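You operate a simulated robot arm through the tools that you are given. There is no shell and no other tool. Be economical: measure what you need, move in short steps, check, and stop when the job is done.

You run a simulated two-armed robot. Do the job below in one go: nothing can be reset, and whatever is moved stays where it is left.

## Task
Fill the small bath to its line, start its heater and wash the blue-handled wire basket's parts at high power.
Fine: both parts end clean, the basket stays in the bath; water to the yellow line before the red switch goes on, nothing over the overflow; blue switch on, blue knob at high, one wash with the green run button; leave both switches on; leave the other buttons, knobs, switches, levers, baskets and parts alone.

Only the result counts: the job must be done as asked and must still hold three seconds after the hand-in. Knocking over, shifting, dropping, spilling or breaking anything else fails it.

## Robot
Two 7-joint arms with three-finger grippers on one trunk, on a base that drives. Base frame: it is fixed to the floor where the robot stands at the start and does not move with it; the origin is under the middle of the robot, x ahead of it, y to its left, z up; the surface under the hand at the start is at about z = 0.86. Readings come in m, rad, newtons and seconds.
The left shoulder is at the start at [0.03, 0.124, 1.233], the right one opposite. With the tool pointing down near the work surface each hand reaches from about 0.1 to 0.74 m from the robot's upright axis, wherever it stands, measured 20 degrees to its own side. Places, roughly: black block (8x5x3 cm) [0.5, 0.1, 0.3]; black lever [0.5, -1.8, 0.3]; black run button [0.6, -1.7, 0.8]; blue knob [0.8, 0.6, 1]; blue switch [0.6, 0.5, 1]; brass bracket (7x5x4 cm) [0.5, 0.5, 0.5]; brass lid (6x6x2 cm) [0.7, 0.4, 0.9]; flat wire basket [0.75, -2, 0.5]; grey block [0.75, -1.25, 0.75]; grey bracket [0.75, -1.5, 0.75]; grey lid [1, -1.5, 0.75]; grey lid (7x7x3 cm) [0.7, -0.1, 0.7]; grey round flange [0.75, -1.25, 0.75]; grey square flange [1, -1.25, 0.75]; heat knob [0.4, -2.9, 1.5]; heat switch [0.5, -2.8, 1.5]. Payload 2.2 kg a hand.
The TCP of each hand is the grasp point between the finger pads, 0.028 m short of the fingertips. In the tool frame z runs along the fingers and y along their closing line. The gripper opens to 0.102 m. The gripper's body begins 0.071 m behind the TCP.
Orientation is that of the tool frame in the base frame, as [roll, pitch, yaw] about the fixed x, y, z axes, in that order (R = Rz(yaw) Ry(pitch) Rx(roll)). With the fingers straight down and closing along the base's y, the tool's x points along the base's -x, its y along +y and its z along -z.

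## Interface
- The arms move only by the tool arm_command. It takes "left_rows", "right_rows" or both (then of equal length, played together; a hand with none holds still); each is a list of rows, each a list of 7 numbers: the shift along the tool's x, y, z in units of 50 mm (1.0 is 50 mm), then the turn, a rotation vector about the tool's x, y, z in units of 8 degrees (1.0 is 8 degrees), then the opening in per cent of the stroke, from 0 (shut) to 100 (fully open). In form: [[tx, ty, tz, ax, ay, az, jaw], ...]. A call has 1 to 12 rows; each row shifts and turns the commanded pose from where the row before left it, along the tool's axes as they then stand. A call with a number of a shift or a turn outside -1 to 1 is refused whole. Each row takes 0.2 s and may step no farther than 0.05 m and 0.15 rad from the row before; otherwise, or with a gripper value out of range, the whole call is refused. Where a pose cannot be reached the arm comes as near as it can. A force on the tool above 70 N (or 10 N above the force at the start of the call, whichever is more), or a blocked arm, ends the call early, and 0.2 s more pass. Each finger halts on what it meets, pressing with about 42 N; the grip force reading is that of the motor and also rises with nothing between the fingers. The clock runs only during rows and for 0.2 s after the last one: add rows that do not move to give the fingers time. The reply holds the time, the measured pose of the TCP, the force on the tool along the base axes, the opening and the grip force, in the units named above and with some noise, with the torque about the TCP (base axes, N m) and any sound that the robot's microphone picked up.
- Cameras (640 x 400 px; columns grow to the right, rows downward): "scene" is now at [0.0388, -0.0014, 1.9341]; the picture's right is [-0.05, -1.00, 0.00], its down [-0.87, 0.05, -0.49] and it looks along [0.49, -0.03, -0.87] (base axes); focal length 287 px, centre (320, 200). "left" rides on the left gripper at [0.072, 0.038, -0.086] in its tool frame; the picture's right is [-0.46, 0.89, 0.00], its down [-0.60, -0.32, -0.73] and it looks along [-0.65, -0.34, 0.68] (tool axes); focal length 256 px, centre (320, 200). "right" rides on the right gripper at [0.069, 0.044, -0.086] in its tool frame; the picture's right is [-0.53, 0.85, 0.00], its down [-0.58, -0.36, -0.73] and it looks along [-0.62, -0.39, 0.68] (tool axes); focal length 256 px, centre (320, 200). There is no depth. A picture from a camera that has moved, and an enlarged one, comes with that camera's place and axes in the base frame and with its lens.
- get_image(camera): a new picture of that camera. No time passes.
- raise_lower(by): slides the trunk up (or, below 0, down) by that many m; the arms and the scene camera ride with it, the base frame stays. It gives what a move gives, with no picture.
- steer(legs): drives the robot by 1 to 6 legs, each [ahead, left, turn to the left] in m, m and rad, along the robot's own axes; the way and the turn of a leg run together, so that a leg with both is an arc; at most 1.5 m and 3.142 rad a leg. The arms and the cameras ride along, it lands a little off, and it stops where it bumps. It gives what a move gives.
- pan_tilt(pan, tilt): turns the head with the scene camera to pan (to the left, within 2.496 rad either way) and tilt (down, from -0.506 to 1.204), counted from straight ahead of the robot. It gives what a move gives.
- inspect(camera, box): a new picture of the part [left, top, right, bottom] of that camera's present view, enlarged. No time passes.
- finish_job(): hands the job in; it is judged then, once.

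Work in short steps. Places have to be worked out from the pictures, the camera data and where the tool is seen: move nearer, look again, correct. Check each grasp and each placing, and mend what went wrong. You have 120 turns and 108 pictures in all, those below and enlarged ones among them. Open the grippers and draw the arms clear of the work before you hand the job in, unless the task says otherwise; then end with one line.

The tools are called after "Call:" by a JSON object that holds its "method" and its "body". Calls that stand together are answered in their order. arm_command: Moves the arms, as the interface text tells. Its arguments: {"type":"object","properties":{"left_rows":{"type":"array"},"right_rows":{"type":"array"}},"required":[]} The other tools are called the same way: raise_lower (by) slides the trunk up or down; steer (legs) drives the base; pan_tilt (pan, tilt) turns the head that bears the scene camera; get_image (camera) takes a picture; inspect (camera, box) takes an enlarged picture of a part of a camera's view; finish_job () hands the job in.

At the start:

```text
t: 0.0
left_ee_pos: [0.3652, 0.4763, 1.3393]
left_ee_rot: [3.14, 0.001, 3.141]
left_ft_force: [0.1, -0.1, -0.4]
left_moment: [-0.03, 0.0, 0.01]
left_grip_width: 0.102
left_finger_force: 0.0
right_ee_pos: [0.4875, 0.0856, 1.3554]
right_ee_rot: [3.141, 0.002, -3.142]
right_ft_force: [-0.5, -0.3, -0.4]
right_moment: [0.01, -0.04, 0.03]
right_grip_width: 0.102
right_finger_force: 0.1
trunk travel left (down, up): [-0.475, 0.065]
robot x, y, heading: [0.0012, -0.0043, 0.001]
head pan, tilt: [-0.054, 1.054]
```

scene: 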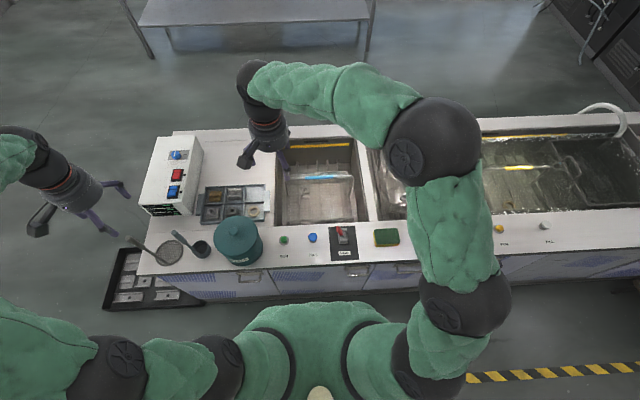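
right: 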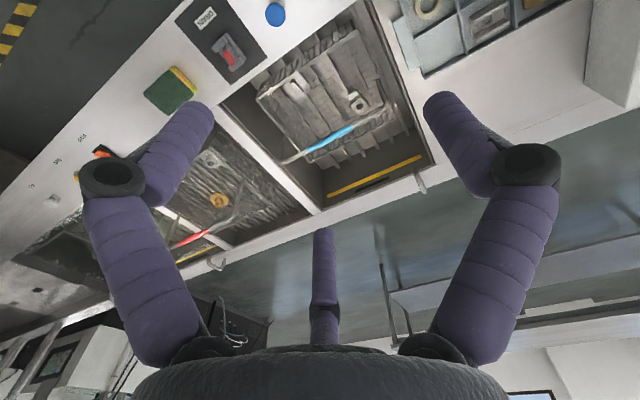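
left: 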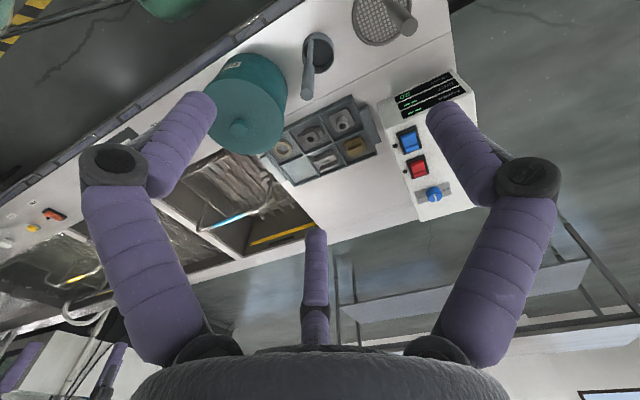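

The small bath is ahead, with a control box on the left and lever panel in front. I'll enlarge the views to read the labels.

Call:
{"method": "inspect", "body": {"camera": "scene", "box": [120, 120, 280, 280]}}

Call:
{"method": "inspect", "body": {"camera": "scene", "box": [260, 130, 420, 270]}}

Call:
{"method": "inspect", "body": {"camera": "left", "box": [360, 60, 500, 230]}}

Call:
{"method": "inspect", "body": {"camera": "right", "box": [160, 0, 440, 220]}}

```text
2.50 times, centred on (200, 200) of scene
camera zoom: at [0.0388, -0.0014, 1.9341], right [-0.05, -1.0, 0.0], down [-0.87, 0.05, -0.49], along [0.49, -0.03, -0.87], focal length 717 px, centre (620, 200)
```

zoom: 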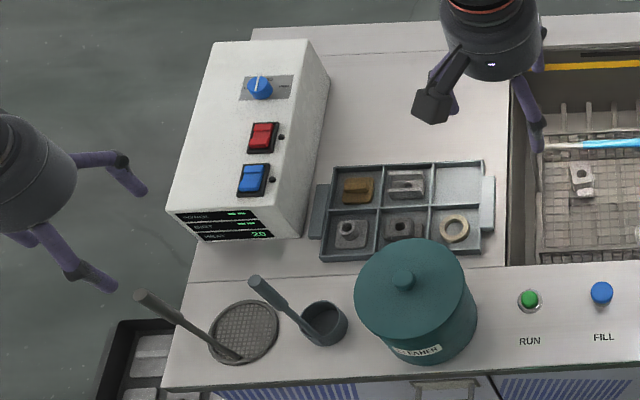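

```text
2.86 times, centred on (340, 200) of scene
camera zoom: at [0.0388, -0.0014, 1.9341], right [-0.05, -1.0, 0.0], down [-0.87, 0.05, -0.49], along [0.49, -0.03, -0.87], focal length 820 px, centre (263, 200)
```

zoom: 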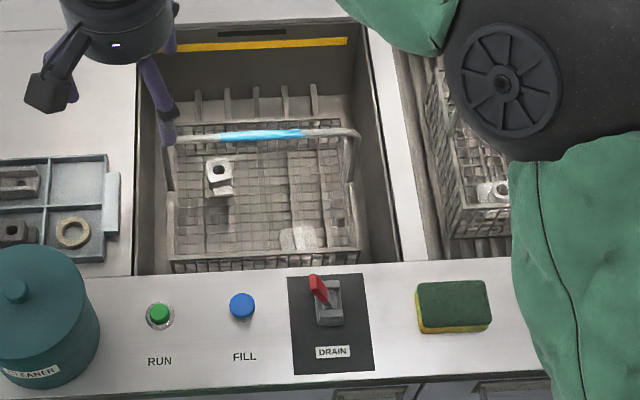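

```text
2.35 times, centred on (430, 145) of left
camera zoom: at [0.2934, 0.5127, 1.4261], right [0.46, 0.89, 0.0], down [0.6, -0.32, 0.73], along [0.65, -0.34, -0.68], focal length 602 px, centre (61, 329)
```

zoom: 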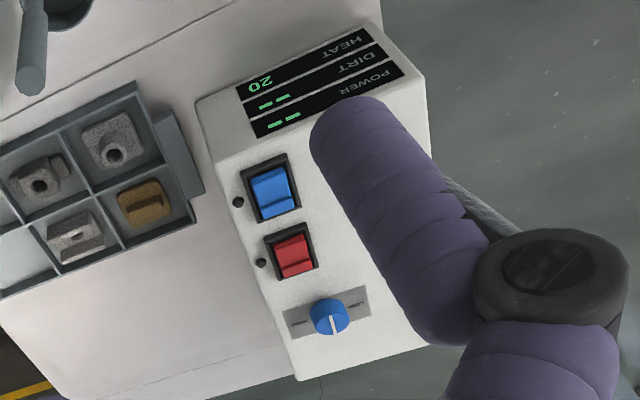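

```text
1.82 times, centred on (300, 110) of right
camera zoom: at [0.4166, 0.1285, 1.4433], right [0.53, 0.85, 0.0], down [0.58, -0.36, 0.73], along [0.62, -0.39, -0.68], focal length 465 px, centre (356, 364)
```

zoom: 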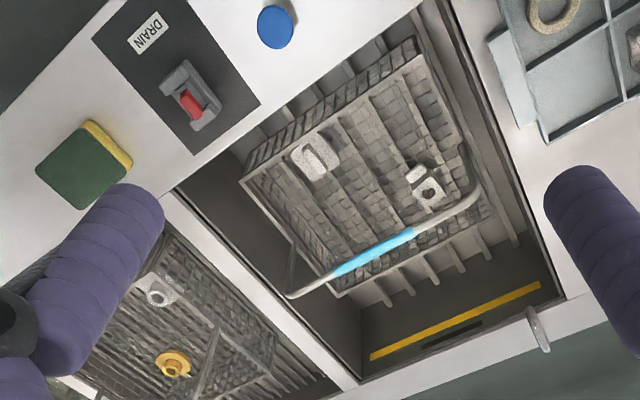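

The small bath has the blue-handled basket and two parts in it; FILL is at about (0.467, 0.004) and RUN at about (0.464, 0.114). I'll shut the right gripper and bring it above FILL, then look again.

Call:
{"method": "arm_command", "body": {"right_rows": [[0.05, -0.2, 0.9, 0, 0, 0, 0], [0.05, -0.2, 0.9, 0, 0, 0, 0], [0.05, -0.2, 0.9, 0, 0, 0, 0], [0.05, -0.2, 0.9, 0, 0, 0, 0], [0.05, -0.2, 0.9, 0, 0, 0, 0], [0.05, -0.2, 0.9, 0, 0, 0, 0], [0.05, -0.2, 0.9, 0, 0, 0, 0], [0.05, -0.2, 0.7, 0, 0, 0, 0]]}}

Call:
{"method": "get_image", "body": {"camera": "right"}}

Call:
{"method": "get_image", "body": {"camera": "scene"}}

```text
t: 1.8
left_ee_pos: [0.3664, 0.4753, 1.34]
left_ee_rot: [3.141, 0.0, 3.142]
left_ft_force: [0.3, 0.6, -0.3]
left_moment: [0.01, 0.02, 0.01]
left_grip_width: 0.1022
left_finger_force: 0.2
right_ee_pos: [0.4705, 0.0039, 1.0075]
right_ee_rot: [-3.141, -0.001, 3.139]
right_ft_force: [-0.3, 0.3, 0.2]
right_moment: [0.0, 0.04, 0.01]
right_grip_width: 0.0022
right_finger_force: 31.3
trunk travel left (down, up): [-0.475, 0.065]
robot x, y, heading: [0.0009, 0.0027, 0.001]
head pan, tilt: [-0.054, 1.054]
```

```text
100 pictures are left
camera right: at [0.3991, 0.0477, 1.0927], right [0.53, 0.85, 0.0], down [0.58, -0.36, 0.73], along [0.62, -0.39, -0.68], focal length 256 px, centre (320, 200)
```

right: 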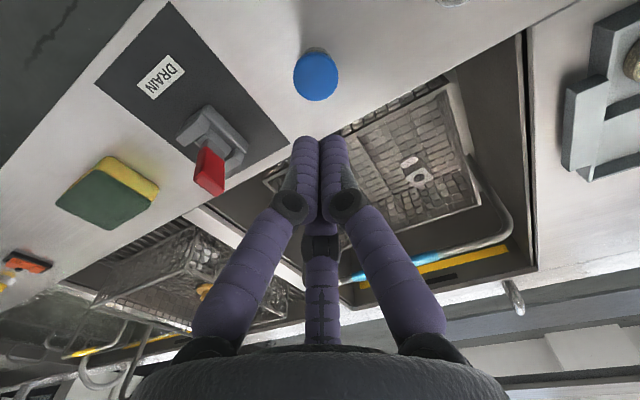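

```text
99 pictures are left
camera scene: at [0.0393, -0.0017, 1.9341], right [-0.05, -1.0, 0.0], down [-0.87, 0.05, -0.49], along [0.49, -0.03, -0.87], focal length 287 px, centre (320, 200)
```

scene: 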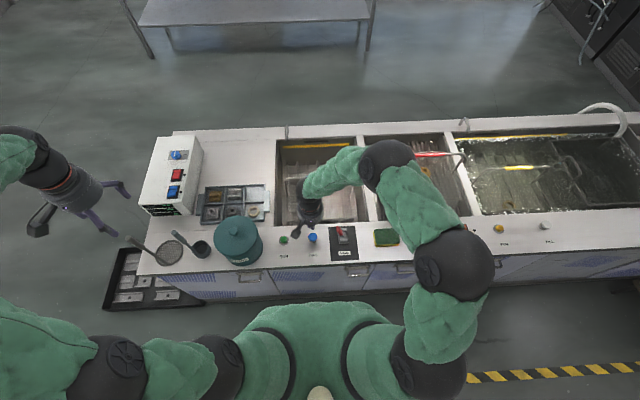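

FILL from this view lies at about (0.470, -0.001), nearly under the tool. I'll look at the drain lever's state and the fill inlet before pressing.

Call:
{"method": "inspect", "body": {"camera": "right", "box": [90, 20, 310, 220]}}

Call:
{"method": "inspect", "body": {"camera": "scene", "box": [260, 120, 420, 270]}}

```text
2.00 times, centred on (200, 120) of right
camera zoom: at [0.3991, 0.0477, 1.0927], right [0.53, 0.85, 0.0], down [0.58, -0.36, 0.73], along [0.62, -0.39, -0.68], focal length 512 px, centre (560, 360)
```

zoom: 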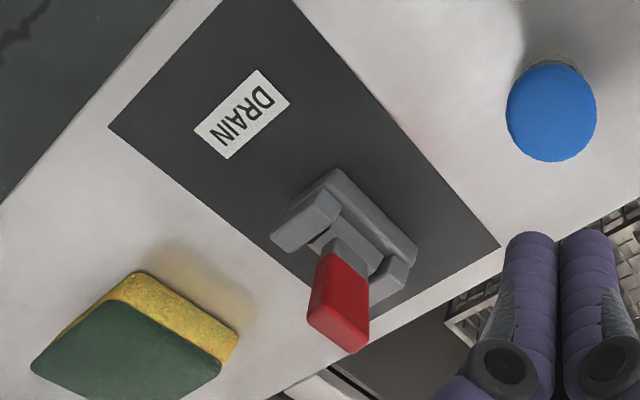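

```text
2.67 times, centred on (340, 195) of scene
camera zoom: at [0.0393, -0.0017, 1.9341], right [-0.05, -1.0, 0.0], down [-0.87, 0.05, -0.49], along [0.49, -0.03, -0.87], focal length 765 px, centre (267, 213)
```

zoom: 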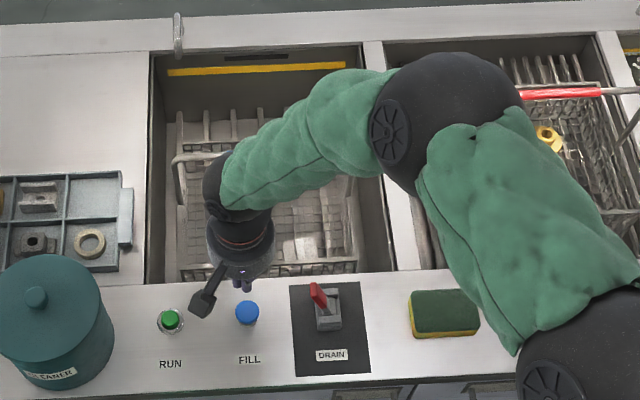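

The drain lever stands back-leaning and I can't tell more; I'll descend slowly onto FILL while watching the force.

Call:
{"method": "arm_command", "body": {"right_rows": [[0, -0.1, 0.6, 0, 0, 0, 0], [0, 0, 0.6, 0, 0, 0, 0], [0, 0, 0.2, 0, 0, 0, 0], [0, 0, 0, 0, 0, 0, 0]]}}

Call:
{"method": "get_image", "body": {"camera": "right"}}

```text
t: 2.8
left_ee_pos: [0.3666, 0.4756, 1.3406]
left_ee_rot: [-3.141, 0.001, -3.141]
left_ft_force: [-0.6, 0.0, -0.4]
left_moment: [0.02, 0.0, 0.04]
left_grip_width: 0.102
left_finger_force: 0.0
right_ee_pos: [0.4668, -0.0007, 0.9367]
right_ee_rot: [-3.141, -0.001, 3.141]
right_ft_force: [0.2, -0.5, 0.0]
right_moment: [-0.03, -0.03, 0.01]
right_grip_width: 0.0021
right_finger_force: 32.0
trunk travel left (down, up): [-0.475, 0.065]
robot x, y, heading: [-0.0037, -0.0015, 0.002]
head pan, tilt: [-0.054, 1.054]
```

```text
96 pictures are left
camera right: at [0.3973, 0.0426, 1.0236], right [0.53, 0.85, 0.0], down [0.58, -0.36, 0.73], along [0.62, -0.39, -0.68], focal length 256 px, centre (320, 200)
```

right: 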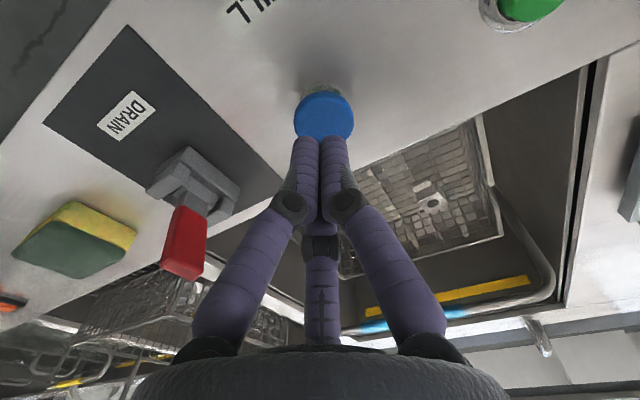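

The tip is about 2 cm above the button and centred. I press down in small steps.

Call:
{"method": "arm_command", "body": {"right_rows": [[0.05, 0.05, 0.15, 0, 0, 0, 0], [0, 0, 0.15, 0, 0, 0, 0], [0, 0, 0.1, 0, 0, 0, 0], [0, 0, 0.1, 0, 0, 0, 0]]}}

Call:
{"method": "get_image", "body": {"camera": "right"}}

```text
t: 3.8
left_ee_pos: [0.3657, 0.4754, 1.34]
left_ee_rot: [3.141, -0.001, 3.141]
left_ft_force: [0.7, -0.3, -0.2]
left_moment: [0.05, 0.02, -0.01]
left_grip_width: 0.102
left_finger_force: 0.1
right_ee_pos: [0.4639, 0.0024, 0.9132]
right_ee_rot: [-3.141, 0.0, -3.141]
right_ft_force: [-0.1, -0.3, 1.3]
right_moment: [0.03, 0.01, -0.01]
right_grip_width: 0.0019
right_finger_force: 31.8
trunk travel left (down, up): [-0.475, 0.065]
robot x, y, heading: [-0.0011, -0.0012, 0.0]
head pan, tilt: [-0.054, 1.054]
```

```text
95 pictures are left
camera right: at [0.3945, 0.0462, 0.9989], right [0.53, 0.85, 0.0], down [0.58, -0.36, 0.73], along [0.62, -0.39, -0.68], focal length 256 px, centre (320, 200)
```

right: 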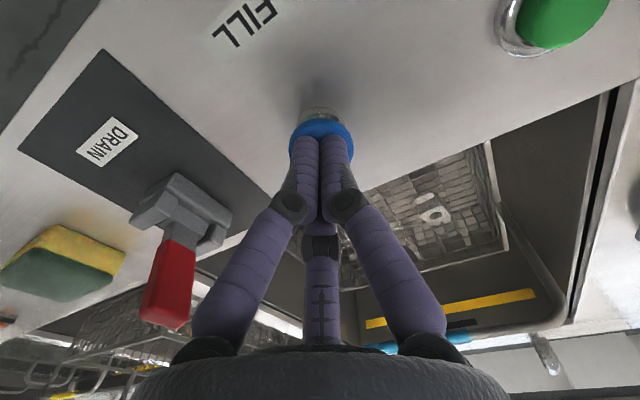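

The tip is touching (1.3 N). I press a few millimetres more.

Call:
{"method": "arm_command", "body": {"right_rows": [[0, 0, 0.06, 0, 0, 0, 0], [0, 0, 0.06, 0, 0, 0, 0], [0, 0, 0, 0, 0, 0, 0]]}}

Call:
{"method": "get_image", "body": {"camera": "right"}}

```text
t: 4.6
left_ee_pos: [0.366, 0.4742, 1.3405]
left_ee_rot: [-3.14, 0.0, -3.141]
left_ft_force: [0.5, -0.4, 0.2]
left_moment: [0.0, 0.02, 0.02]
left_grip_width: 0.1021
left_finger_force: 0.1
right_ee_pos: [0.4636, 0.0024, 0.9052]
right_ee_rot: [3.141, 0.0, 3.141]
right_ft_force: [0.9, 0.0, 2.4]
right_moment: [-0.02, -0.09, -0.02]
right_grip_width: 0.0022
right_finger_force: 31.4
trunk travel left (down, up): [-0.475, 0.065]
robot x, y, heading: [0.0021, -0.0007, 0.003]
head pan, tilt: [-0.054, 1.054]
heard: click
```

```text
94 pictures are left
camera right: at [0.3936, 0.0459, 0.9927], right [0.53, 0.85, 0.0], down [0.58, -0.36, 0.73], along [0.62, -0.39, -0.68], focal length 256 px, centre (320, 200)
```

right: 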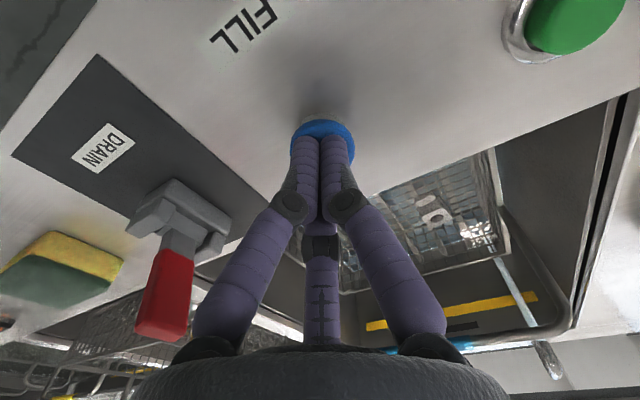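

A click, and water now streams from the spout. I hold for about 1 s and look at the level.

Call:
{"method": "arm_command", "body": {"right_rows": [[0, 0, 0, 0, 0, 0, 0], [0, 0, 0, 0, 0, 0, 0], [0, 0, 0, 0, 0, 0, 0], [0, 0, 0, 0, 0, 0, 0], [0, 0, 0, 0, 0, 0, 0]]}}

Call:
{"method": "inspect", "body": {"camera": "right", "box": [330, 130, 610, 370]}}

```text
t: 5.8
left_ee_pos: [0.3644, 0.475, 1.3406]
left_ee_rot: [3.141, 0.0, -3.142]
left_ft_force: [0.4, -0.1, 0.3]
left_moment: [0.01, -0.05, -0.01]
left_grip_width: 0.1021
left_finger_force: 0.1
right_ee_pos: [0.4639, 0.0027, 0.9055]
right_ee_rot: [-3.14, 0.001, 3.141]
right_ft_force: [1.4, -1.2, 3.6]
right_moment: [-0.03, -0.04, 0.02]
right_grip_width: 0.0022
right_finger_force: 31.3
trunk travel left (down, up): [-0.475, 0.065]
robot x, y, heading: [0.0006, -0.0021, 0.0]
head pan, tilt: [-0.054, 1.054]
```

```text
1.67 times, centred on (470, 250) of right
camera zoom: at [0.3934, 0.0459, 0.9926], right [0.53, 0.85, 0.0], down [0.58, -0.36, 0.73], along [0.62, -0.39, -0.68], focal length 427 px, centre (70, 117)
```

zoom: 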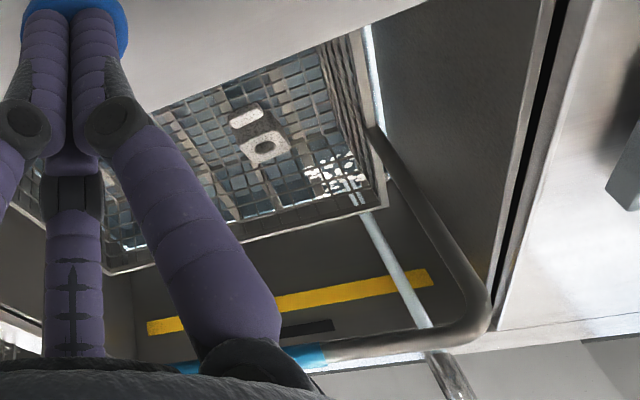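

Water is in below the basket and rising; keep holding for about 2 s more.

Call:
{"method": "arm_command", "body": {"right_rows": [[0, 0, 0, 0, 0, 0, 0], [0, 0, 0, 0, 0, 0, 0], [0, 0, 0, 0, 0, 0, 0], [0, 0, 0, 0, 0, 0, 0], [0, 0, 0, 0, 0, 0, 0], [0, 0, 0, 0, 0, 0, 0], [0, 0, 0, 0, 0, 0, 0], [0, 0, 0, 0, 0, 0, 0]]}}

Call:
{"method": "inspect", "body": {"camera": "right", "box": [330, 130, 610, 370]}}

```text
t: 7.6
left_ee_pos: [0.3652, 0.4758, 1.3399]
left_ee_rot: [3.141, 0.0, -3.141]
left_ft_force: [0.6, -0.8, 0.6]
left_moment: [0.01, 0.01, 0.02]
left_grip_width: 0.1021
left_finger_force: 0.1
right_ee_pos: [0.4632, 0.0023, 0.9061]
right_ee_rot: [3.141, 0.001, 3.141]
right_ft_force: [0.6, -0.6, 3.4]
right_moment: [-0.02, -0.03, 0.01]
right_grip_width: 0.0022
right_finger_force: 31.1
trunk travel left (down, up): [-0.475, 0.065]
robot x, y, heading: [0.0002, -0.0018, 0.0]
head pan, tilt: [-0.054, 1.054]
```

```text
1.67 times, centred on (470, 250) of right
camera zoom: at [0.3934, 0.0459, 0.9926], right [0.53, 0.85, 0.0], down [0.58, -0.36, 0.73], along [0.62, -0.39, -0.68], focal length 427 px, centre (70, 117)
```

zoom: 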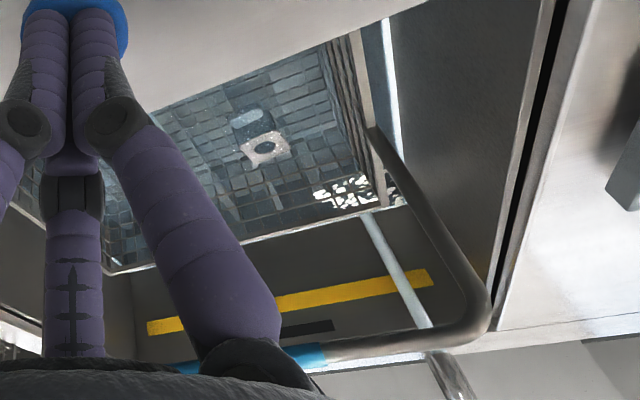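

The level rises at a moderate rate. I lift off the button now to learn whether it fills only while held.

Call:
{"method": "arm_command", "body": {"right_rows": [[0, 0, -0.25, 0, 0, 0, 0], [0, 0, 0, 0, 0, 0, 0]]}}

Call:
{"method": "inspect", "body": {"camera": "right", "box": [330, 130, 610, 370]}}

```text
t: 8.2
left_ee_pos: [0.3668, 0.4756, 1.3394]
left_ee_rot: [3.141, 0.0, -3.14]
left_ft_force: [0.9, -0.4, -0.3]
left_moment: [0.02, 0.01, 0.01]
left_grip_width: 0.1022
left_finger_force: 0.0
right_ee_pos: [0.4624, 0.002, 0.9201]
right_ee_rot: [3.142, -0.001, -3.141]
right_ft_force: [-0.1, -0.3, 0.0]
right_moment: [0.03, 0.02, 0.03]
right_grip_width: 0.0021
right_finger_force: 31.9
trunk travel left (down, up): [-0.475, 0.065]
robot x, y, heading: [0.0005, 0.0001, 0.004]
head pan, tilt: [-0.054, 1.054]
```

```text
1.67 times, centred on (470, 250) of right
camera zoom: at [0.393, 0.0454, 1.0068], right [0.53, 0.85, 0.0], down [0.58, -0.36, 0.73], along [0.62, -0.39, -0.68], focal length 427 px, centre (70, 117)
```

zoom: 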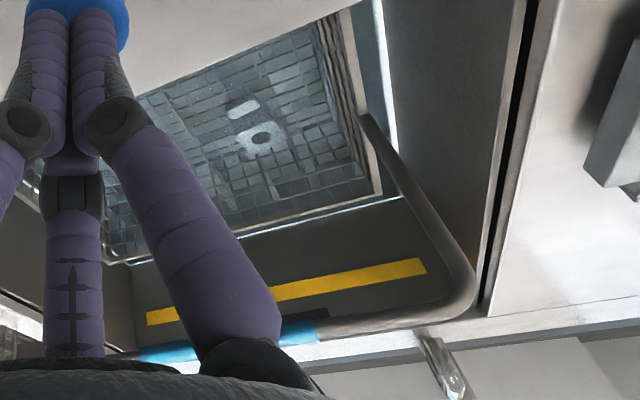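

The stream stopped: it fills only while held. I press again for about 3 s.

Call:
{"method": "arm_command", "body": {"right_rows": [[0, 0, 0.27, 0, 0, 0, 0], [0, 0, 0, 0, 0, 0, 0], [0, 0, 0, 0, 0, 0, 0], [0, 0, 0, 0, 0, 0, 0], [0, 0, 0, 0, 0, 0, 0], [0, 0, 0, 0, 0, 0, 0], [0, 0, 0, 0, 0, 0, 0], [0, 0, 0, 0, 0, 0, 0], [0, 0, 0, 0, 0, 0, 0], [0, 0, 0, 0, 0, 0, 0], [0, 0, 0, 0, 0, 0, 0], [0, 0, 0, 0, 0, 0, 0]]}}

Call:
{"method": "inspect", "body": {"camera": "right", "box": [330, 130, 610, 370]}}

```text
t: 10.8
left_ee_pos: [0.3662, 0.475, 1.3401]
left_ee_rot: [3.141, 0.0, -3.141]
left_ft_force: [-0.1, 0.5, -0.3]
left_moment: [-0.01, 0.05, 0.03]
left_grip_width: 0.1018
left_finger_force: 0.1
right_ee_pos: [0.4628, 0.0025, 0.9053]
right_ee_rot: [-3.141, 0.0, 3.141]
right_ft_force: [0.5, -1.0, 2.6]
right_moment: [-0.05, -0.02, -0.01]
right_grip_width: 0.0021
right_finger_force: 31.3
trunk travel left (down, up): [-0.475, 0.065]
robot x, y, heading: [0.0034, 0.0005, 0.002]
head pan, tilt: [-0.054, 1.054]
heard: click
```

```text
1.67 times, centred on (470, 250) of right
camera zoom: at [0.3933, 0.0462, 0.9931], right [0.53, 0.85, 0.0], down [0.58, -0.36, 0.73], along [0.62, -0.39, -0.68], focal length 427 px, centre (70, 117)
```

zoom: 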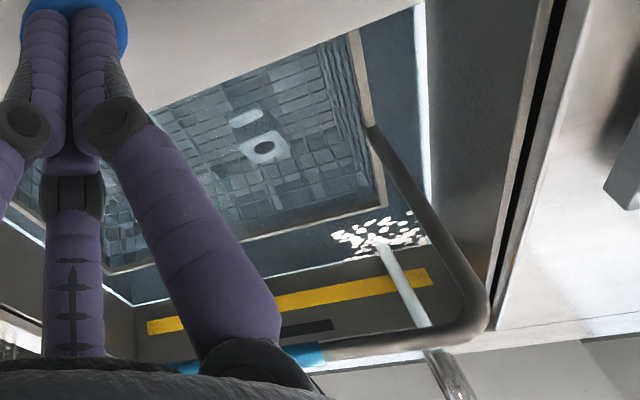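

The waterline is just short of the yellow band, roughly 2 s away. I hold 1 s more and look.

Call:
{"method": "arm_command", "body": {"right_rows": [[0, 0, 0, 0, 0, 0, 0], [0, 0, 0, 0, 0, 0, 0], [0, 0, 0, 0, 0, 0, 0], [0, 0, 0, 0, 0, 0, 0]]}}

Call:
{"method": "inspect", "body": {"camera": "right", "box": [430, 200, 570, 320]}}

```text
t: 11.8
left_ee_pos: [0.367, 0.4754, 1.3409]
left_ee_rot: [-3.141, 0.0, 3.141]
left_ft_force: [0.1, -0.1, -0.5]
left_moment: [-0.02, 0.01, -0.04]
left_grip_width: 0.1017
left_finger_force: 0.0
right_ee_pos: [0.4637, 0.0028, 0.9071]
right_ee_rot: [3.141, 0.0, -3.14]
right_ft_force: [0.6, -0.7, 3.6]
right_moment: [-0.05, -0.03, 0.02]
right_grip_width: 0.0023
right_finger_force: 31.6
trunk travel left (down, up): [-0.475, 0.065]
robot x, y, heading: [-0.0032, -0.0023, 0.001]
head pan, tilt: [-0.054, 1.054]
```

```text
3.33 times, centred on (500, 260) of right
camera zoom: at [0.3933, 0.0462, 0.9931], right [0.53, 0.85, 0.0], down [0.58, -0.36, 0.73], along [0.62, -0.39, -0.68], focal length 853 px, centre (-280, 0)
```

zoom: 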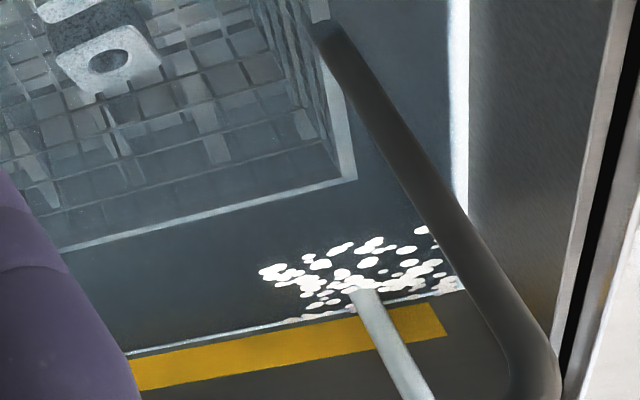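

The waterline is just under the band's lower edge. I hold 0.4 s more and look.

Call:
{"method": "arm_command", "body": {"right_rows": [[0, 0, 0, 0, 0, 0, 0]]}}

Call:
{"method": "inspect", "body": {"camera": "right", "box": [430, 200, 570, 320]}}

```text
t: 12.2
left_ee_pos: [0.365, 0.4743, 1.3398]
left_ee_rot: [-3.141, 0.0, -3.141]
left_ft_force: [0.8, 0.3, 0.0]
left_moment: [-0.03, 0.0, -0.01]
left_grip_width: 0.1019
left_finger_force: 0.1
right_ee_pos: [0.463, 0.0033, 0.9065]
right_ee_rot: [-3.141, 0.0, 3.141]
right_ft_force: [0.3, -1.1, 2.8]
right_moment: [-0.03, -0.06, 0.01]
right_grip_width: 0.0019
right_finger_force: 32.0
trunk travel left (down, up): [-0.475, 0.065]
robot x, y, heading: [0.0048, 0.0013, 0.002]
head pan, tilt: [-0.054, 1.054]
```

```text
3.33 times, centred on (500, 260) of right
camera zoom: at [0.3932, 0.0462, 0.9931], right [0.53, 0.85, 0.0], down [0.58, -0.36, 0.73], along [0.62, -0.39, -0.68], focal length 853 px, centre (-280, 0)
```

zoom: 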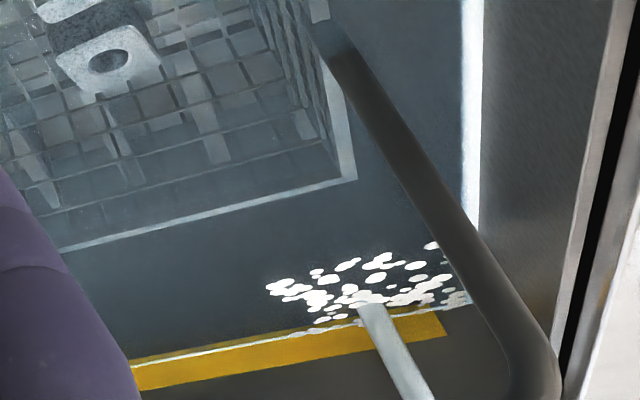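

The waterline has entered the lower part of the band; lifting off now lands it near the middle.

Call:
{"method": "arm_command", "body": {"right_rows": [[0, 0, -0.5, 0, 0, 0, 0], [0, 0, -0.3, 0, 0, 0, 0]]}}

Call:
{"method": "inspect", "body": {"camera": "right", "box": [410, 200, 550, 320]}}

```text
t: 12.8
left_ee_pos: [0.3654, 0.4757, 1.3412]
left_ee_rot: [3.141, 0.0, -3.142]
left_ft_force: [-0.5, -1.3, -0.6]
left_moment: [0.01, -0.02, -0.02]
left_grip_width: 0.102
left_finger_force: 0.0
right_ee_pos: [0.4622, 0.0028, 0.9466]
right_ee_rot: [-3.142, -0.001, 3.141]
right_ft_force: [-0.1, 0.8, 0.1]
right_moment: [0.02, 0.0, 0.01]
right_grip_width: 0.002
right_finger_force: 32.0
trunk travel left (down, up): [-0.475, 0.065]
robot x, y, heading: [-0.0001, -0.0015, 0.003]
head pan, tilt: [-0.054, 1.054]
```

```text
3.33 times, centred on (480, 260) of right
camera zoom: at [0.3921, 0.0471, 1.033], right [0.53, 0.85, 0.0], down [0.58, -0.36, 0.73], along [0.62, -0.39, -0.68], focal length 853 px, centre (-213, 0)
```

zoom: 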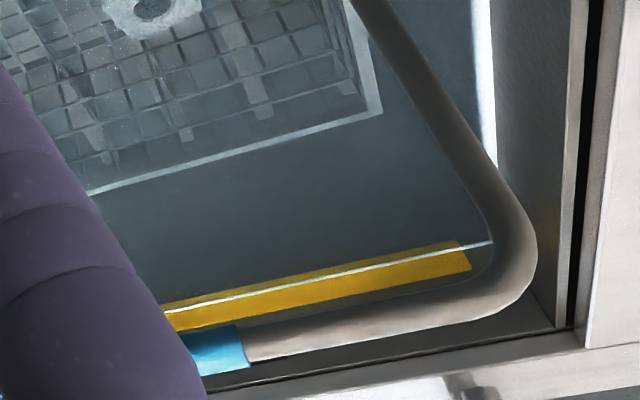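

The level settled about a quarter up the band. A brief tap will centre it; I approach, tap and lift.

Call:
{"method": "arm_command", "body": {"right_rows": [[0, 0, 0.5, 0, 0, 0, 0], [0, 0, 0, 0, 0, 0, 0], [0, 0, 0.3, 0, 0, 0, 0], [0, 0, -0.5, 0, 0, 0, 0], [0, 0, -0.3, 0, 0, 0, 0]]}}

Call:
{"method": "inspect", "body": {"camera": "right", "box": [410, 200, 550, 320]}}

```text
t: 14.0
left_ee_pos: [0.3659, 0.4751, 1.3399]
left_ee_rot: [-3.141, 0.0, 3.141]
left_ft_force: [0.7, 0.8, 0.2]
left_moment: [-0.05, 0.01, 0.0]
left_grip_width: 0.102
left_finger_force: 0.1
right_ee_pos: [0.464, 0.0044, 0.9441]
right_ee_rot: [-3.141, -0.002, -3.14]
right_ft_force: [-1.0, -0.4, -0.4]
right_moment: [0.03, 0.01, 0.02]
right_grip_width: 0.0023
right_finger_force: 31.6
trunk travel left (down, up): [-0.475, 0.065]
robot x, y, heading: [-0.0031, 0.0008, -0.007]
head pan, tilt: [-0.054, 1.054]
heard: click
```

```text
3.33 times, centred on (480, 260) of right
camera zoom: at [0.3934, 0.0475, 1.031], right [0.53, 0.85, 0.0], down [0.58, -0.36, 0.73], along [0.62, -0.39, -0.68], focal length 853 px, centre (-213, 0)
```

zoom: 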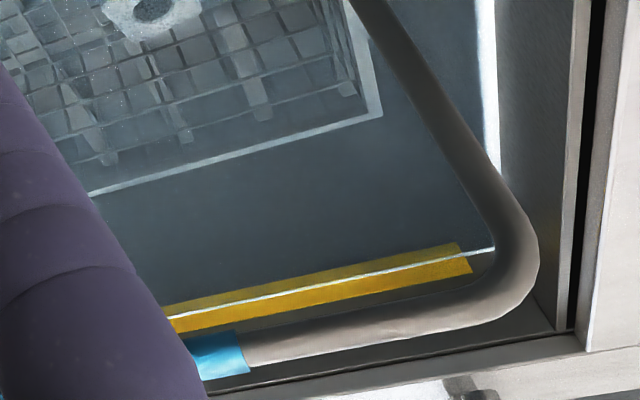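

The waterline is now centred in the band. The control box (red switch about (0.71, 0.53, 0.99)) is beyond reach from here, so I raise the right hand clear and check the floor on the left before driving.

Call:
{"method": "arm_command", "body": {"right_rows": [[0.2, 0, -0.9, 0, 0, 0, 0], [0.2, 0, -0.9, 0, 0, 0, 0], [0.2, 0, -0.9, 0, 0, 0, 0], [0.2, 0, -0.9, 0, 0, 0, 0], [0.2, 0, -0.9, 0, 0, 0, 0], [0.2, 0, -0.9, 0, 0, 0, 0], [0.2, 0, -0.5, 0, 0, 0, 0]]}}

Call:
{"method": "pan_tilt", "body": {"pan": 0.7, "tilt": 1.2}}

Call:
{"method": "get_image", "body": {"camera": "scene"}}

```text
t: 15.6
left_ee_pos: [0.3643, 0.4743, 1.3418]
left_ee_rot: [3.14, -0.001, 3.141]
left_ft_force: [-0.5, 0.0, 0.2]
left_moment: [-0.01, 0.03, -0.02]
left_grip_width: 0.1019
left_finger_force: 0.1
right_ee_pos: [0.3952, 0.0015, 1.2416]
right_ee_rot: [3.141, 0.001, 3.14]
right_ft_force: [-0.1, -0.6, 0.3]
right_moment: [-0.01, 0.0, 0.03]
right_grip_width: 0.0021
right_finger_force: 31.8
trunk travel left (down, up): [-0.475, 0.065]
robot x, y, heading: [0.001, -0.0031, 0.002]
head pan, tilt: [-0.054, 1.054]
```

```text
t: 16.7
left_ee_pos: [0.3657, 0.4762, 1.3404]
left_ee_rot: [-3.141, -0.001, -3.141]
left_ft_force: [-0.7, -0.6, 0.3]
left_moment: [-0.02, 0.0, 0.03]
left_grip_width: 0.1019
left_finger_force: 0.1
right_ee_pos: [0.3957, 0.0004, 1.2416]
right_ee_rot: [3.141, 0.001, -3.141]
right_ft_force: [0.5, -0.4, 0.5]
right_moment: [-0.02, 0.02, -0.01]
right_grip_width: 0.002
right_finger_force: 30.7
trunk travel left (down, up): [-0.475, 0.065]
robot x, y, heading: [-0.0003, 0.0027, 0.0]
head pan, tilt: [0.7, 1.201]
```

```text
85 pictures are left
camera scene: at [0.0155, 0.0381, 1.9252], right [0.64, -0.77, 0.0], down [-0.71, -0.6, -0.36], along [0.28, 0.23, -0.93], focal length 287 px, centre (320, 200)
```

scene: 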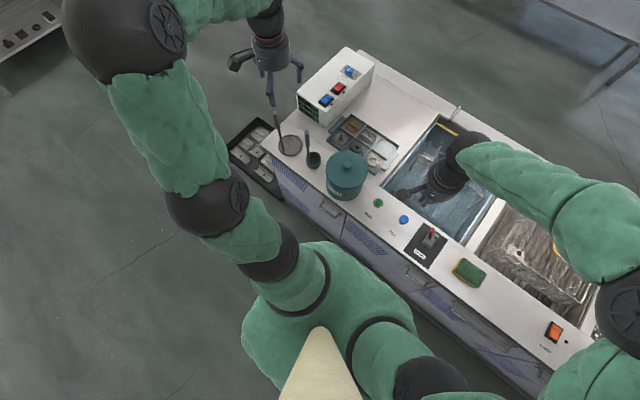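

The tray sits beyond the bench's left end and the floor to my left is clear. I drive 0.32 m left and 0.05 m ahead.

Call:
{"method": "steer", "body": {"legs": [[0, 0.32, 0], [0.05, 0, 0]]}}

Call:
{"method": "pan_tilt", "body": {"pan": 0.2, "tilt": 1.0}}

Call:
{"method": "get_image", "body": {"camera": "scene"}}

Call:
{"method": "get_image", "body": {"camera": "left"}}

```text
t: 19.4
left_ee_pos: [0.4147, 0.7938, 1.3409]
left_ee_rot: [-3.14, 0.003, 3.138]
left_ft_force: [-0.7, -1.1, 0.9]
left_moment: [0.02, -0.02, 0.0]
left_grip_width: 0.1018
left_finger_force: 0.0
right_ee_pos: [0.4422, 0.3183, 1.2417]
right_ee_rot: [3.141, 0.0, 3.138]
right_ft_force: [-0.4, 0.9, -0.1]
right_moment: [0.0, 0.01, 0.02]
right_grip_width: 0.002
right_finger_force: 31.2
trunk travel left (down, up): [-0.475, 0.065]
robot x, y, heading: [0.0485, 0.321, -0.003]
head pan, tilt: [0.7, 1.201]
```

```text
t: 20.3
left_ee_pos: [0.4146, 0.7935, 1.3422]
left_ee_rot: [-3.141, 0.002, 3.138]
left_ft_force: [0.1, 0.5, -0.7]
left_moment: [0.0, -0.04, 0.02]
left_grip_width: 0.1016
left_finger_force: 0.1
right_ee_pos: [0.4421, 0.3186, 1.242]
right_ee_rot: [-3.141, 0.002, 3.138]
right_ft_force: [0.3, 0.0, 0.7]
right_moment: [0.01, -0.04, -0.01]
right_grip_width: 0.0022
right_finger_force: 31.6
trunk travel left (down, up): [-0.475, 0.065]
robot x, y, heading: [0.0496, 0.3172, -0.004]
head pan, tilt: [0.201, 1.0]
```

```text
84 pictures are left
camera scene: at [0.0875, 0.3353, 1.9378], right [0.2, -0.98, 0.0], down [-0.82, -0.16, -0.54], along [0.53, 0.11, -0.84], focal length 287 px, centre (320, 200)
```

scene: 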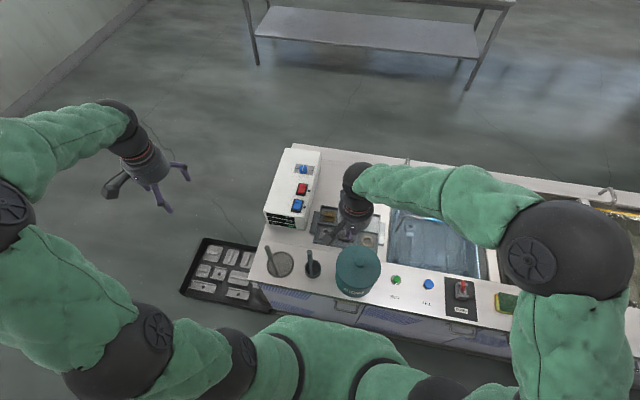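

```text
83 pictures are left
camera left: at [0.3427, 0.8309, 1.4267], right [0.47, 0.88, 0.0], down [0.6, -0.32, 0.73], along [0.65, -0.34, -0.68], focal length 256 px, centre (320, 200)
```

left: 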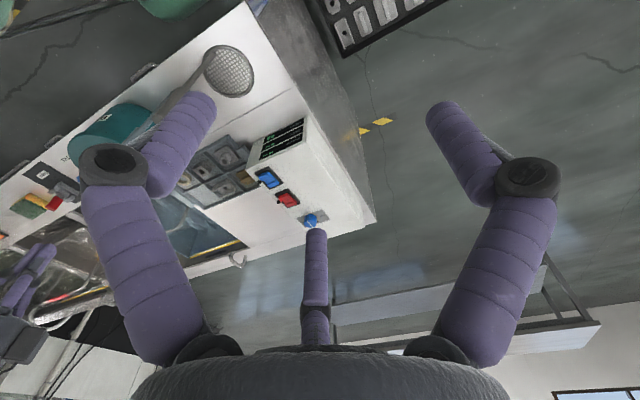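

Box controls are now at about (0.71, 0.54) for red. I close the left gripper and move it above the red switch at z 1.14, then look.

Call:
{"method": "arm_command", "body": {"left_rows": [[-0.6, -0.5, 0.4, 0, 0, 0, 0], [-0.6, -0.5, 0.4, 0, 0, 0, 0], [-0.6, -0.5, 0.4, 0, 0, 0, 0], [-0.6, -0.5, 0.4, 0, 0, 0, 0], [-0.6, -0.5, 0.4, 0, 0, 0, 0], [-0.6, -0.5, 0.4, 0, 0, 0, 0], [-0.6, -0.5, 0.4, 0, 0, 0, 0], [-0.6, -0.5, 0.4, 0, 0, 0, 0], [-0.6, -0.5, 0.4, 0, 0, 0, 0], [-0.6, -0.5, 0.4, 0, 0, 0, 0], [0, 0, 0, 0, 0, 0, 0]]}}

Call:
{"method": "get_image", "body": {"camera": "left"}}

Call:
{"method": "get_image", "body": {"camera": "scene"}}

```text
t: 22.7
left_ee_pos: [0.7137, 0.5411, 1.1397]
left_ee_rot: [3.141, 0.0, 3.138]
left_ft_force: [0.3, -0.4, -0.2]
left_moment: [-0.01, -0.02, -0.01]
left_grip_width: 0.0023
left_finger_force: 31.4
right_ee_pos: [0.4435, 0.3193, 1.2416]
right_ee_rot: [-3.141, 0.0, 3.138]
right_ft_force: [-0.2, 0.1, 0.6]
right_moment: [-0.02, -0.02, -0.02]
right_grip_width: 0.0022
right_finger_force: 31.7
trunk travel left (down, up): [-0.475, 0.065]
robot x, y, heading: [0.0474, 0.3145, -0.007]
head pan, tilt: [0.201, 1.0]
```

```text
82 pictures are left
camera left: at [0.6408, 0.5794, 1.2256], right [0.47, 0.88, 0.0], down [0.6, -0.32, 0.73], along [0.65, -0.34, -0.68], focal length 256 px, centre (320, 200)
```

left: 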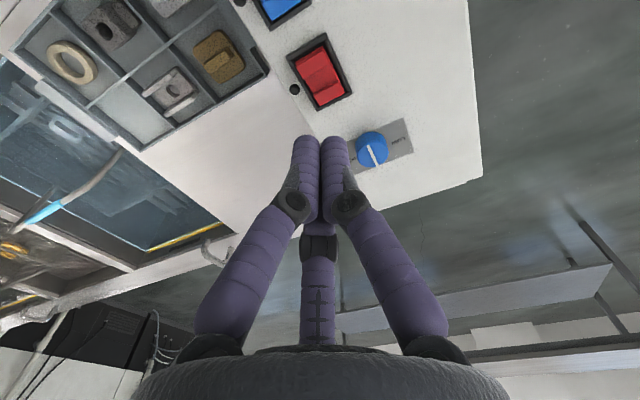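

```text
81 pictures are left
camera scene: at [0.0882, 0.3363, 1.9378], right [0.19, -0.98, 0.0], down [-0.82, -0.16, -0.54], along [0.53, 0.1, -0.84], focal length 287 px, centre (320, 200)
```

scene: 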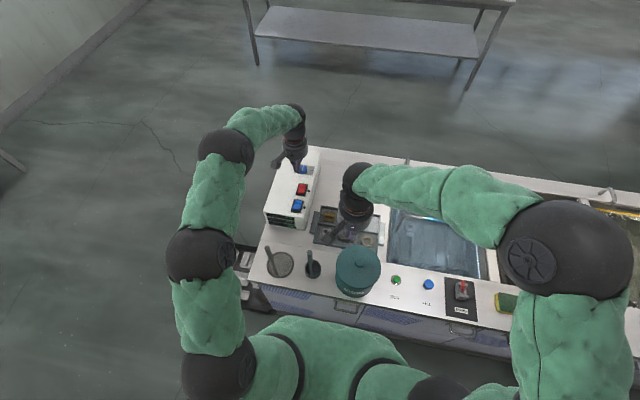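

Red is at about (0.719, 0.539). I zoom in to see the rockers' states and knob labels.

Call:
{"method": "inspect", "body": {"camera": "left", "box": [230, 0, 430, 180]}}

Call:
{"method": "inspect", "body": {"camera": "scene", "box": [250, 140, 330, 240]}}

```text
2.22 times, centred on (330, 90) of left
camera zoom: at [0.6408, 0.5794, 1.2256], right [0.47, 0.88, 0.0], down [0.6, -0.32, 0.73], along [0.65, -0.34, -0.68], focal length 569 px, centre (298, 444)
```

zoom: 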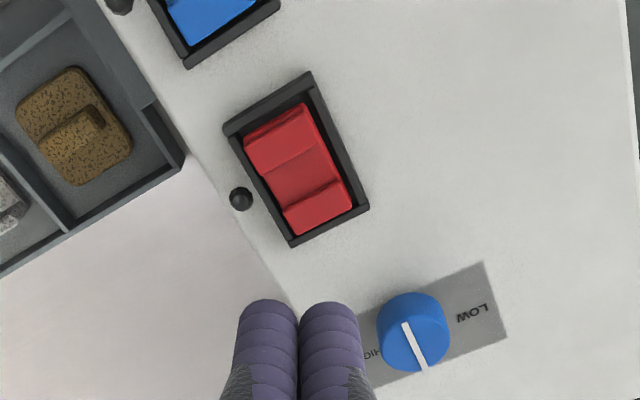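

```text
4.00 times, centred on (290, 190) of scene
camera zoom: at [0.0882, 0.3363, 1.9378], right [0.19, -0.98, 0.0], down [-0.82, -0.16, -0.54], along [0.53, 0.1, -0.84], focal length 1148 px, centre (440, 240)
```

zoom: 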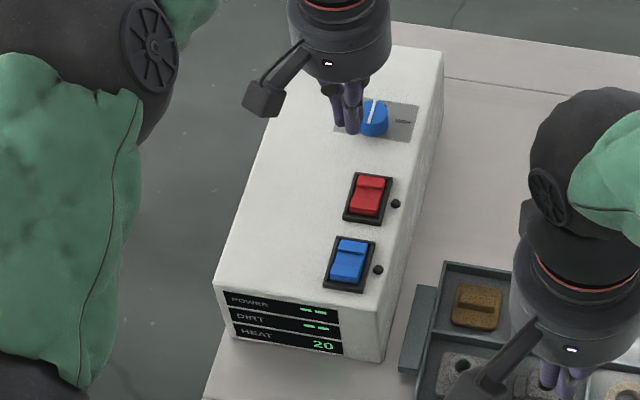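

LOW is to the left (+y) and HIGH to the right (-y), knob pointing ahead in the middle. The red rocker's far end looks raised, so I descend toward it at x≈0.733.

Call:
{"method": "arm_command", "body": {"left_rows": [[-0.2, -0.02, 0.8, 0, 0, 0, 0], [-0.2, -0.02, 0.7, 0, 0, 0, 0], [0, 0, 0, 0, 0, 0, 0]]}}

Call:
{"method": "get_image", "body": {"camera": "left"}}

```text
t: 23.5
left_ee_pos: [0.7347, 0.5369, 1.0663]
left_ee_rot: [3.14, -0.001, 3.139]
left_ft_force: [1.4, 0.6, 0.4]
left_moment: [0.0, -0.02, -0.01]
left_grip_width: 0.002
left_finger_force: 31.5
right_ee_pos: [0.4434, 0.3179, 1.241]
right_ee_rot: [3.141, 0.0, 3.138]
right_ft_force: [-0.7, -0.2, 0.8]
right_moment: [-0.01, -0.01, -0.03]
right_grip_width: 0.0017
right_finger_force: 31.6
trunk travel left (down, up): [-0.475, 0.065]
robot x, y, heading: [0.0507, 0.318, -0.001]
head pan, tilt: [0.201, 1.0]
```

```text
78 pictures are left
camera left: at [0.6627, 0.5747, 1.152], right [0.47, 0.88, 0.0], down [0.6, -0.32, 0.73], along [0.65, -0.34, -0.68], focal length 256 px, centre (320, 200)
```

left: 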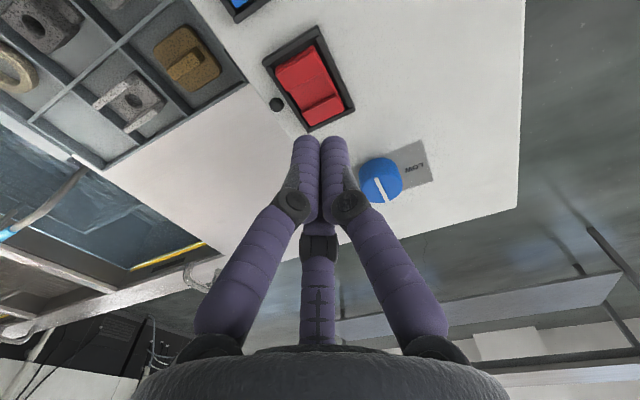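

The tool is over the far end of the red rocker. I press down in small steps, watching force.

Call:
{"method": "arm_command", "body": {"left_rows": [[0.03, 0.03, 0.3, 0, 0, 0, 0], [0, 0, 0.2, 0, 0, 0, 0], [0, 0, 0.16, 0, 0, 0, 0], [0, 0, 0, 0, 0, 0, 0]]}}

Call:
{"method": "get_image", "body": {"camera": "left"}}

```text
t: 24.5
left_ee_pos: [0.7324, 0.5401, 1.033]
left_ee_rot: [-3.14, -0.001, 3.138]
left_ft_force: [1.0, -0.8, 0.2]
left_moment: [0.02, 0.0, -0.01]
left_grip_width: 0.002
left_finger_force: 31.7
right_ee_pos: [0.444, 0.3192, 1.2407]
right_ee_rot: [3.141, 0.0, 3.138]
right_ft_force: [-0.8, -0.1, 0.7]
right_moment: [-0.02, -0.02, -0.02]
right_grip_width: 0.0023
right_finger_force: 31.2
trunk travel left (down, up): [-0.475, 0.065]
robot x, y, heading: [0.0493, 0.321, -0.007]
head pan, tilt: [0.201, 1.0]
```

```text
77 pictures are left
camera left: at [0.6605, 0.5774, 1.1188], right [0.47, 0.88, 0.0], down [0.6, -0.32, 0.73], along [0.65, -0.34, -0.68], focal length 256 px, centre (320, 200)
```

left: 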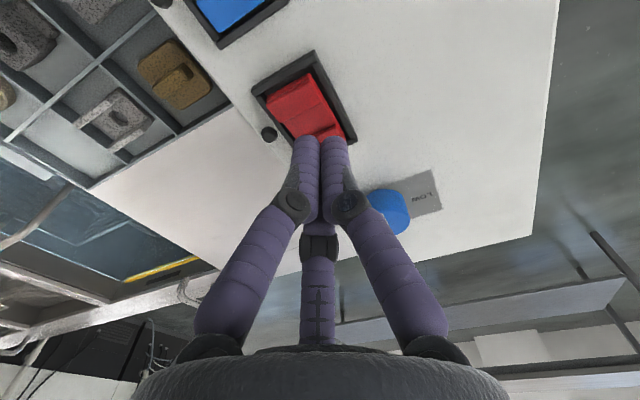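

No contact yet at tip z≈1.005. I continue downward in 4 mm steps.

Call:
{"method": "arm_command", "body": {"left_rows": [[0, 0, 0.08, 0, 0, 0, 0], [0, 0, 0.08, 0, 0, 0, 0], [0, 0, 0.08, 0, 0, 0, 0], [0, 0, 0, 0, 0, 0, 0]]}}

Call:
{"method": "inspect", "body": {"camera": "left", "box": [200, 0, 440, 200]}}

```text
t: 25.5
left_ee_pos: [0.7329, 0.54, 1.0216]
left_ee_rot: [-3.142, 0.0, 3.138]
left_ft_force: [1.3, -0.4, -0.2]
left_moment: [0.0, 0.0, 0.01]
left_grip_width: 0.002
left_finger_force: 31.2
right_ee_pos: [0.444, 0.3188, 1.2411]
right_ee_rot: [-3.141, 0.002, 3.137]
right_ft_force: [-0.5, 0.2, -0.5]
right_moment: [0.0, 0.0, 0.0]
right_grip_width: 0.0021
right_finger_force: 30.7
trunk travel left (down, up): [-0.475, 0.065]
robot x, y, heading: [0.0487, 0.321, -0.002]
head pan, tilt: [0.201, 1.0]
```

```text
2.00 times, centred on (320, 100) of left
camera zoom: at [0.6608, 0.5781, 1.1073], right [0.47, 0.88, 0.0], down [0.6, -0.32, 0.73], along [0.65, -0.34, -0.68], focal length 512 px, centre (320, 400)
```

zoom: 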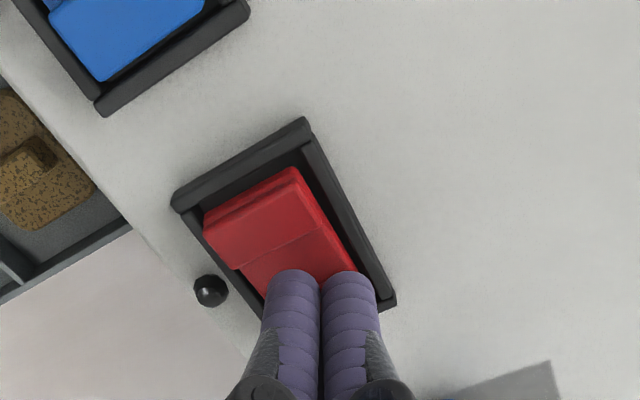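

Still no contact at tip z≈0.993. I continue in small steps.

Call:
{"method": "arm_command", "body": {"left_rows": [[0, 0, 0.06, 0, 0, 0, 0], [0, 0, 0.06, 0, 0, 0, 0], [0, 0, 0, 0, 0, 0, 0]]}}

Call:
{"method": "inspect", "body": {"camera": "left", "box": [200, 0, 440, 200]}}

```text
t: 26.3
left_ee_pos: [0.7334, 0.5416, 1.0142]
left_ee_rot: [3.139, 0.0, 3.137]
left_ft_force: [0.0, -1.1, 0.7]
left_moment: [0.01, 0.01, 0.03]
left_grip_width: 0.0024
left_finger_force: 32.2
right_ee_pos: [0.4434, 0.3186, 1.2403]
right_ee_rot: [-3.141, -0.002, 3.139]
right_ft_force: [0.2, 0.8, -1.2]
right_moment: [-0.01, -0.02, 0.03]
right_grip_width: 0.0022
right_finger_force: 31.6
trunk travel left (down, up): [-0.475, 0.065]
robot x, y, heading: [0.0493, 0.3183, -0.011]
head pan, tilt: [0.201, 1.0]
```

```text
2.00 times, centred on (320, 100) of left
camera zoom: at [0.6615, 0.5792, 1.1007], right [0.47, 0.88, 0.0], down [0.6, -0.32, 0.73], along [0.65, -0.34, -0.68], focal length 512 px, centre (320, 400)
```

zoom: 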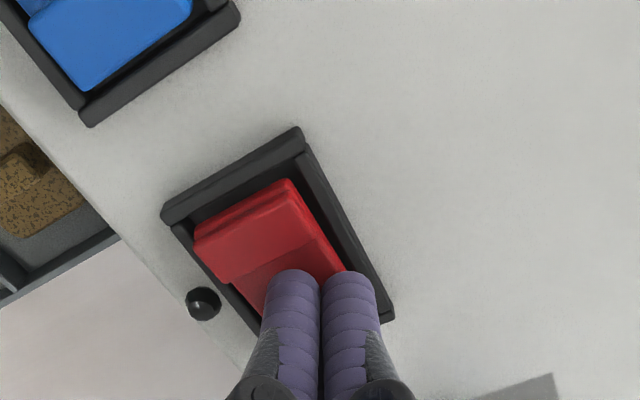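

Close to contact; I shift 3 mm to the right (-y) and continue down.

Call:
{"method": "arm_command", "body": {"left_rows": [[0, -0.06, 0, 0, 0, 0, 0], [0, 0, 0.06, 0, 0, 0, 0], [0, 0, 0.06, 0, 0, 0, 0], [0, 0, 0.06, 0, 0, 0, 0], [0, 0, 0, 0, 0, 0, 0]]}}

Call:
{"method": "inspect", "body": {"camera": "left", "box": [200, 0, 440, 200]}}

```text
t: 27.5
left_ee_pos: [0.7333, 0.5387, 1.0147]
left_ee_rot: [3.136, 0.013, 3.139]
left_ft_force: [-8.9, -1.6, 48.1]
left_moment: [-0.35, 0.64, -0.68]
left_grip_width: 0.002
left_finger_force: 31.5
right_ee_pos: [0.4398, 0.3177, 1.2435]
right_ee_rot: [3.14, 0.004, 3.137]
right_ft_force: [-0.1, -0.2, 0.4]
right_moment: [-0.04, 0.02, 0.0]
right_grip_width: 0.0021
right_finger_force: 31.9
trunk travel left (down, up): [-0.475, 0.065]
robot x, y, heading: [0.05, 0.3202, -0.005]
head pan, tilt: [0.201, 1.0]
```

```text
2.00 times, centred on (320, 100) of left
camera zoom: at [0.66, 0.5756, 1.0989], right [0.47, 0.88, 0.01], down [0.59, -0.32, 0.74], along [0.66, -0.34, -0.67], focal length 512 px, centre (320, 400)
```

zoom: 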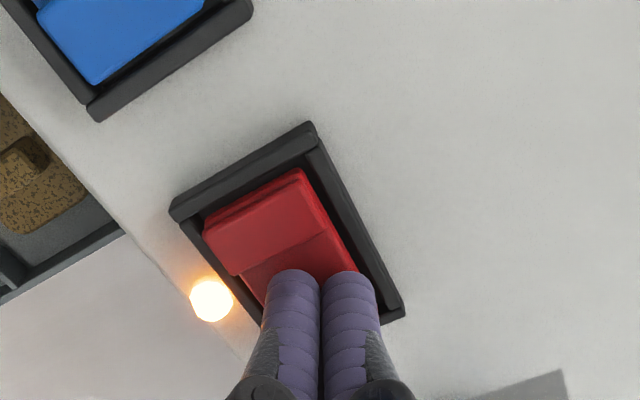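

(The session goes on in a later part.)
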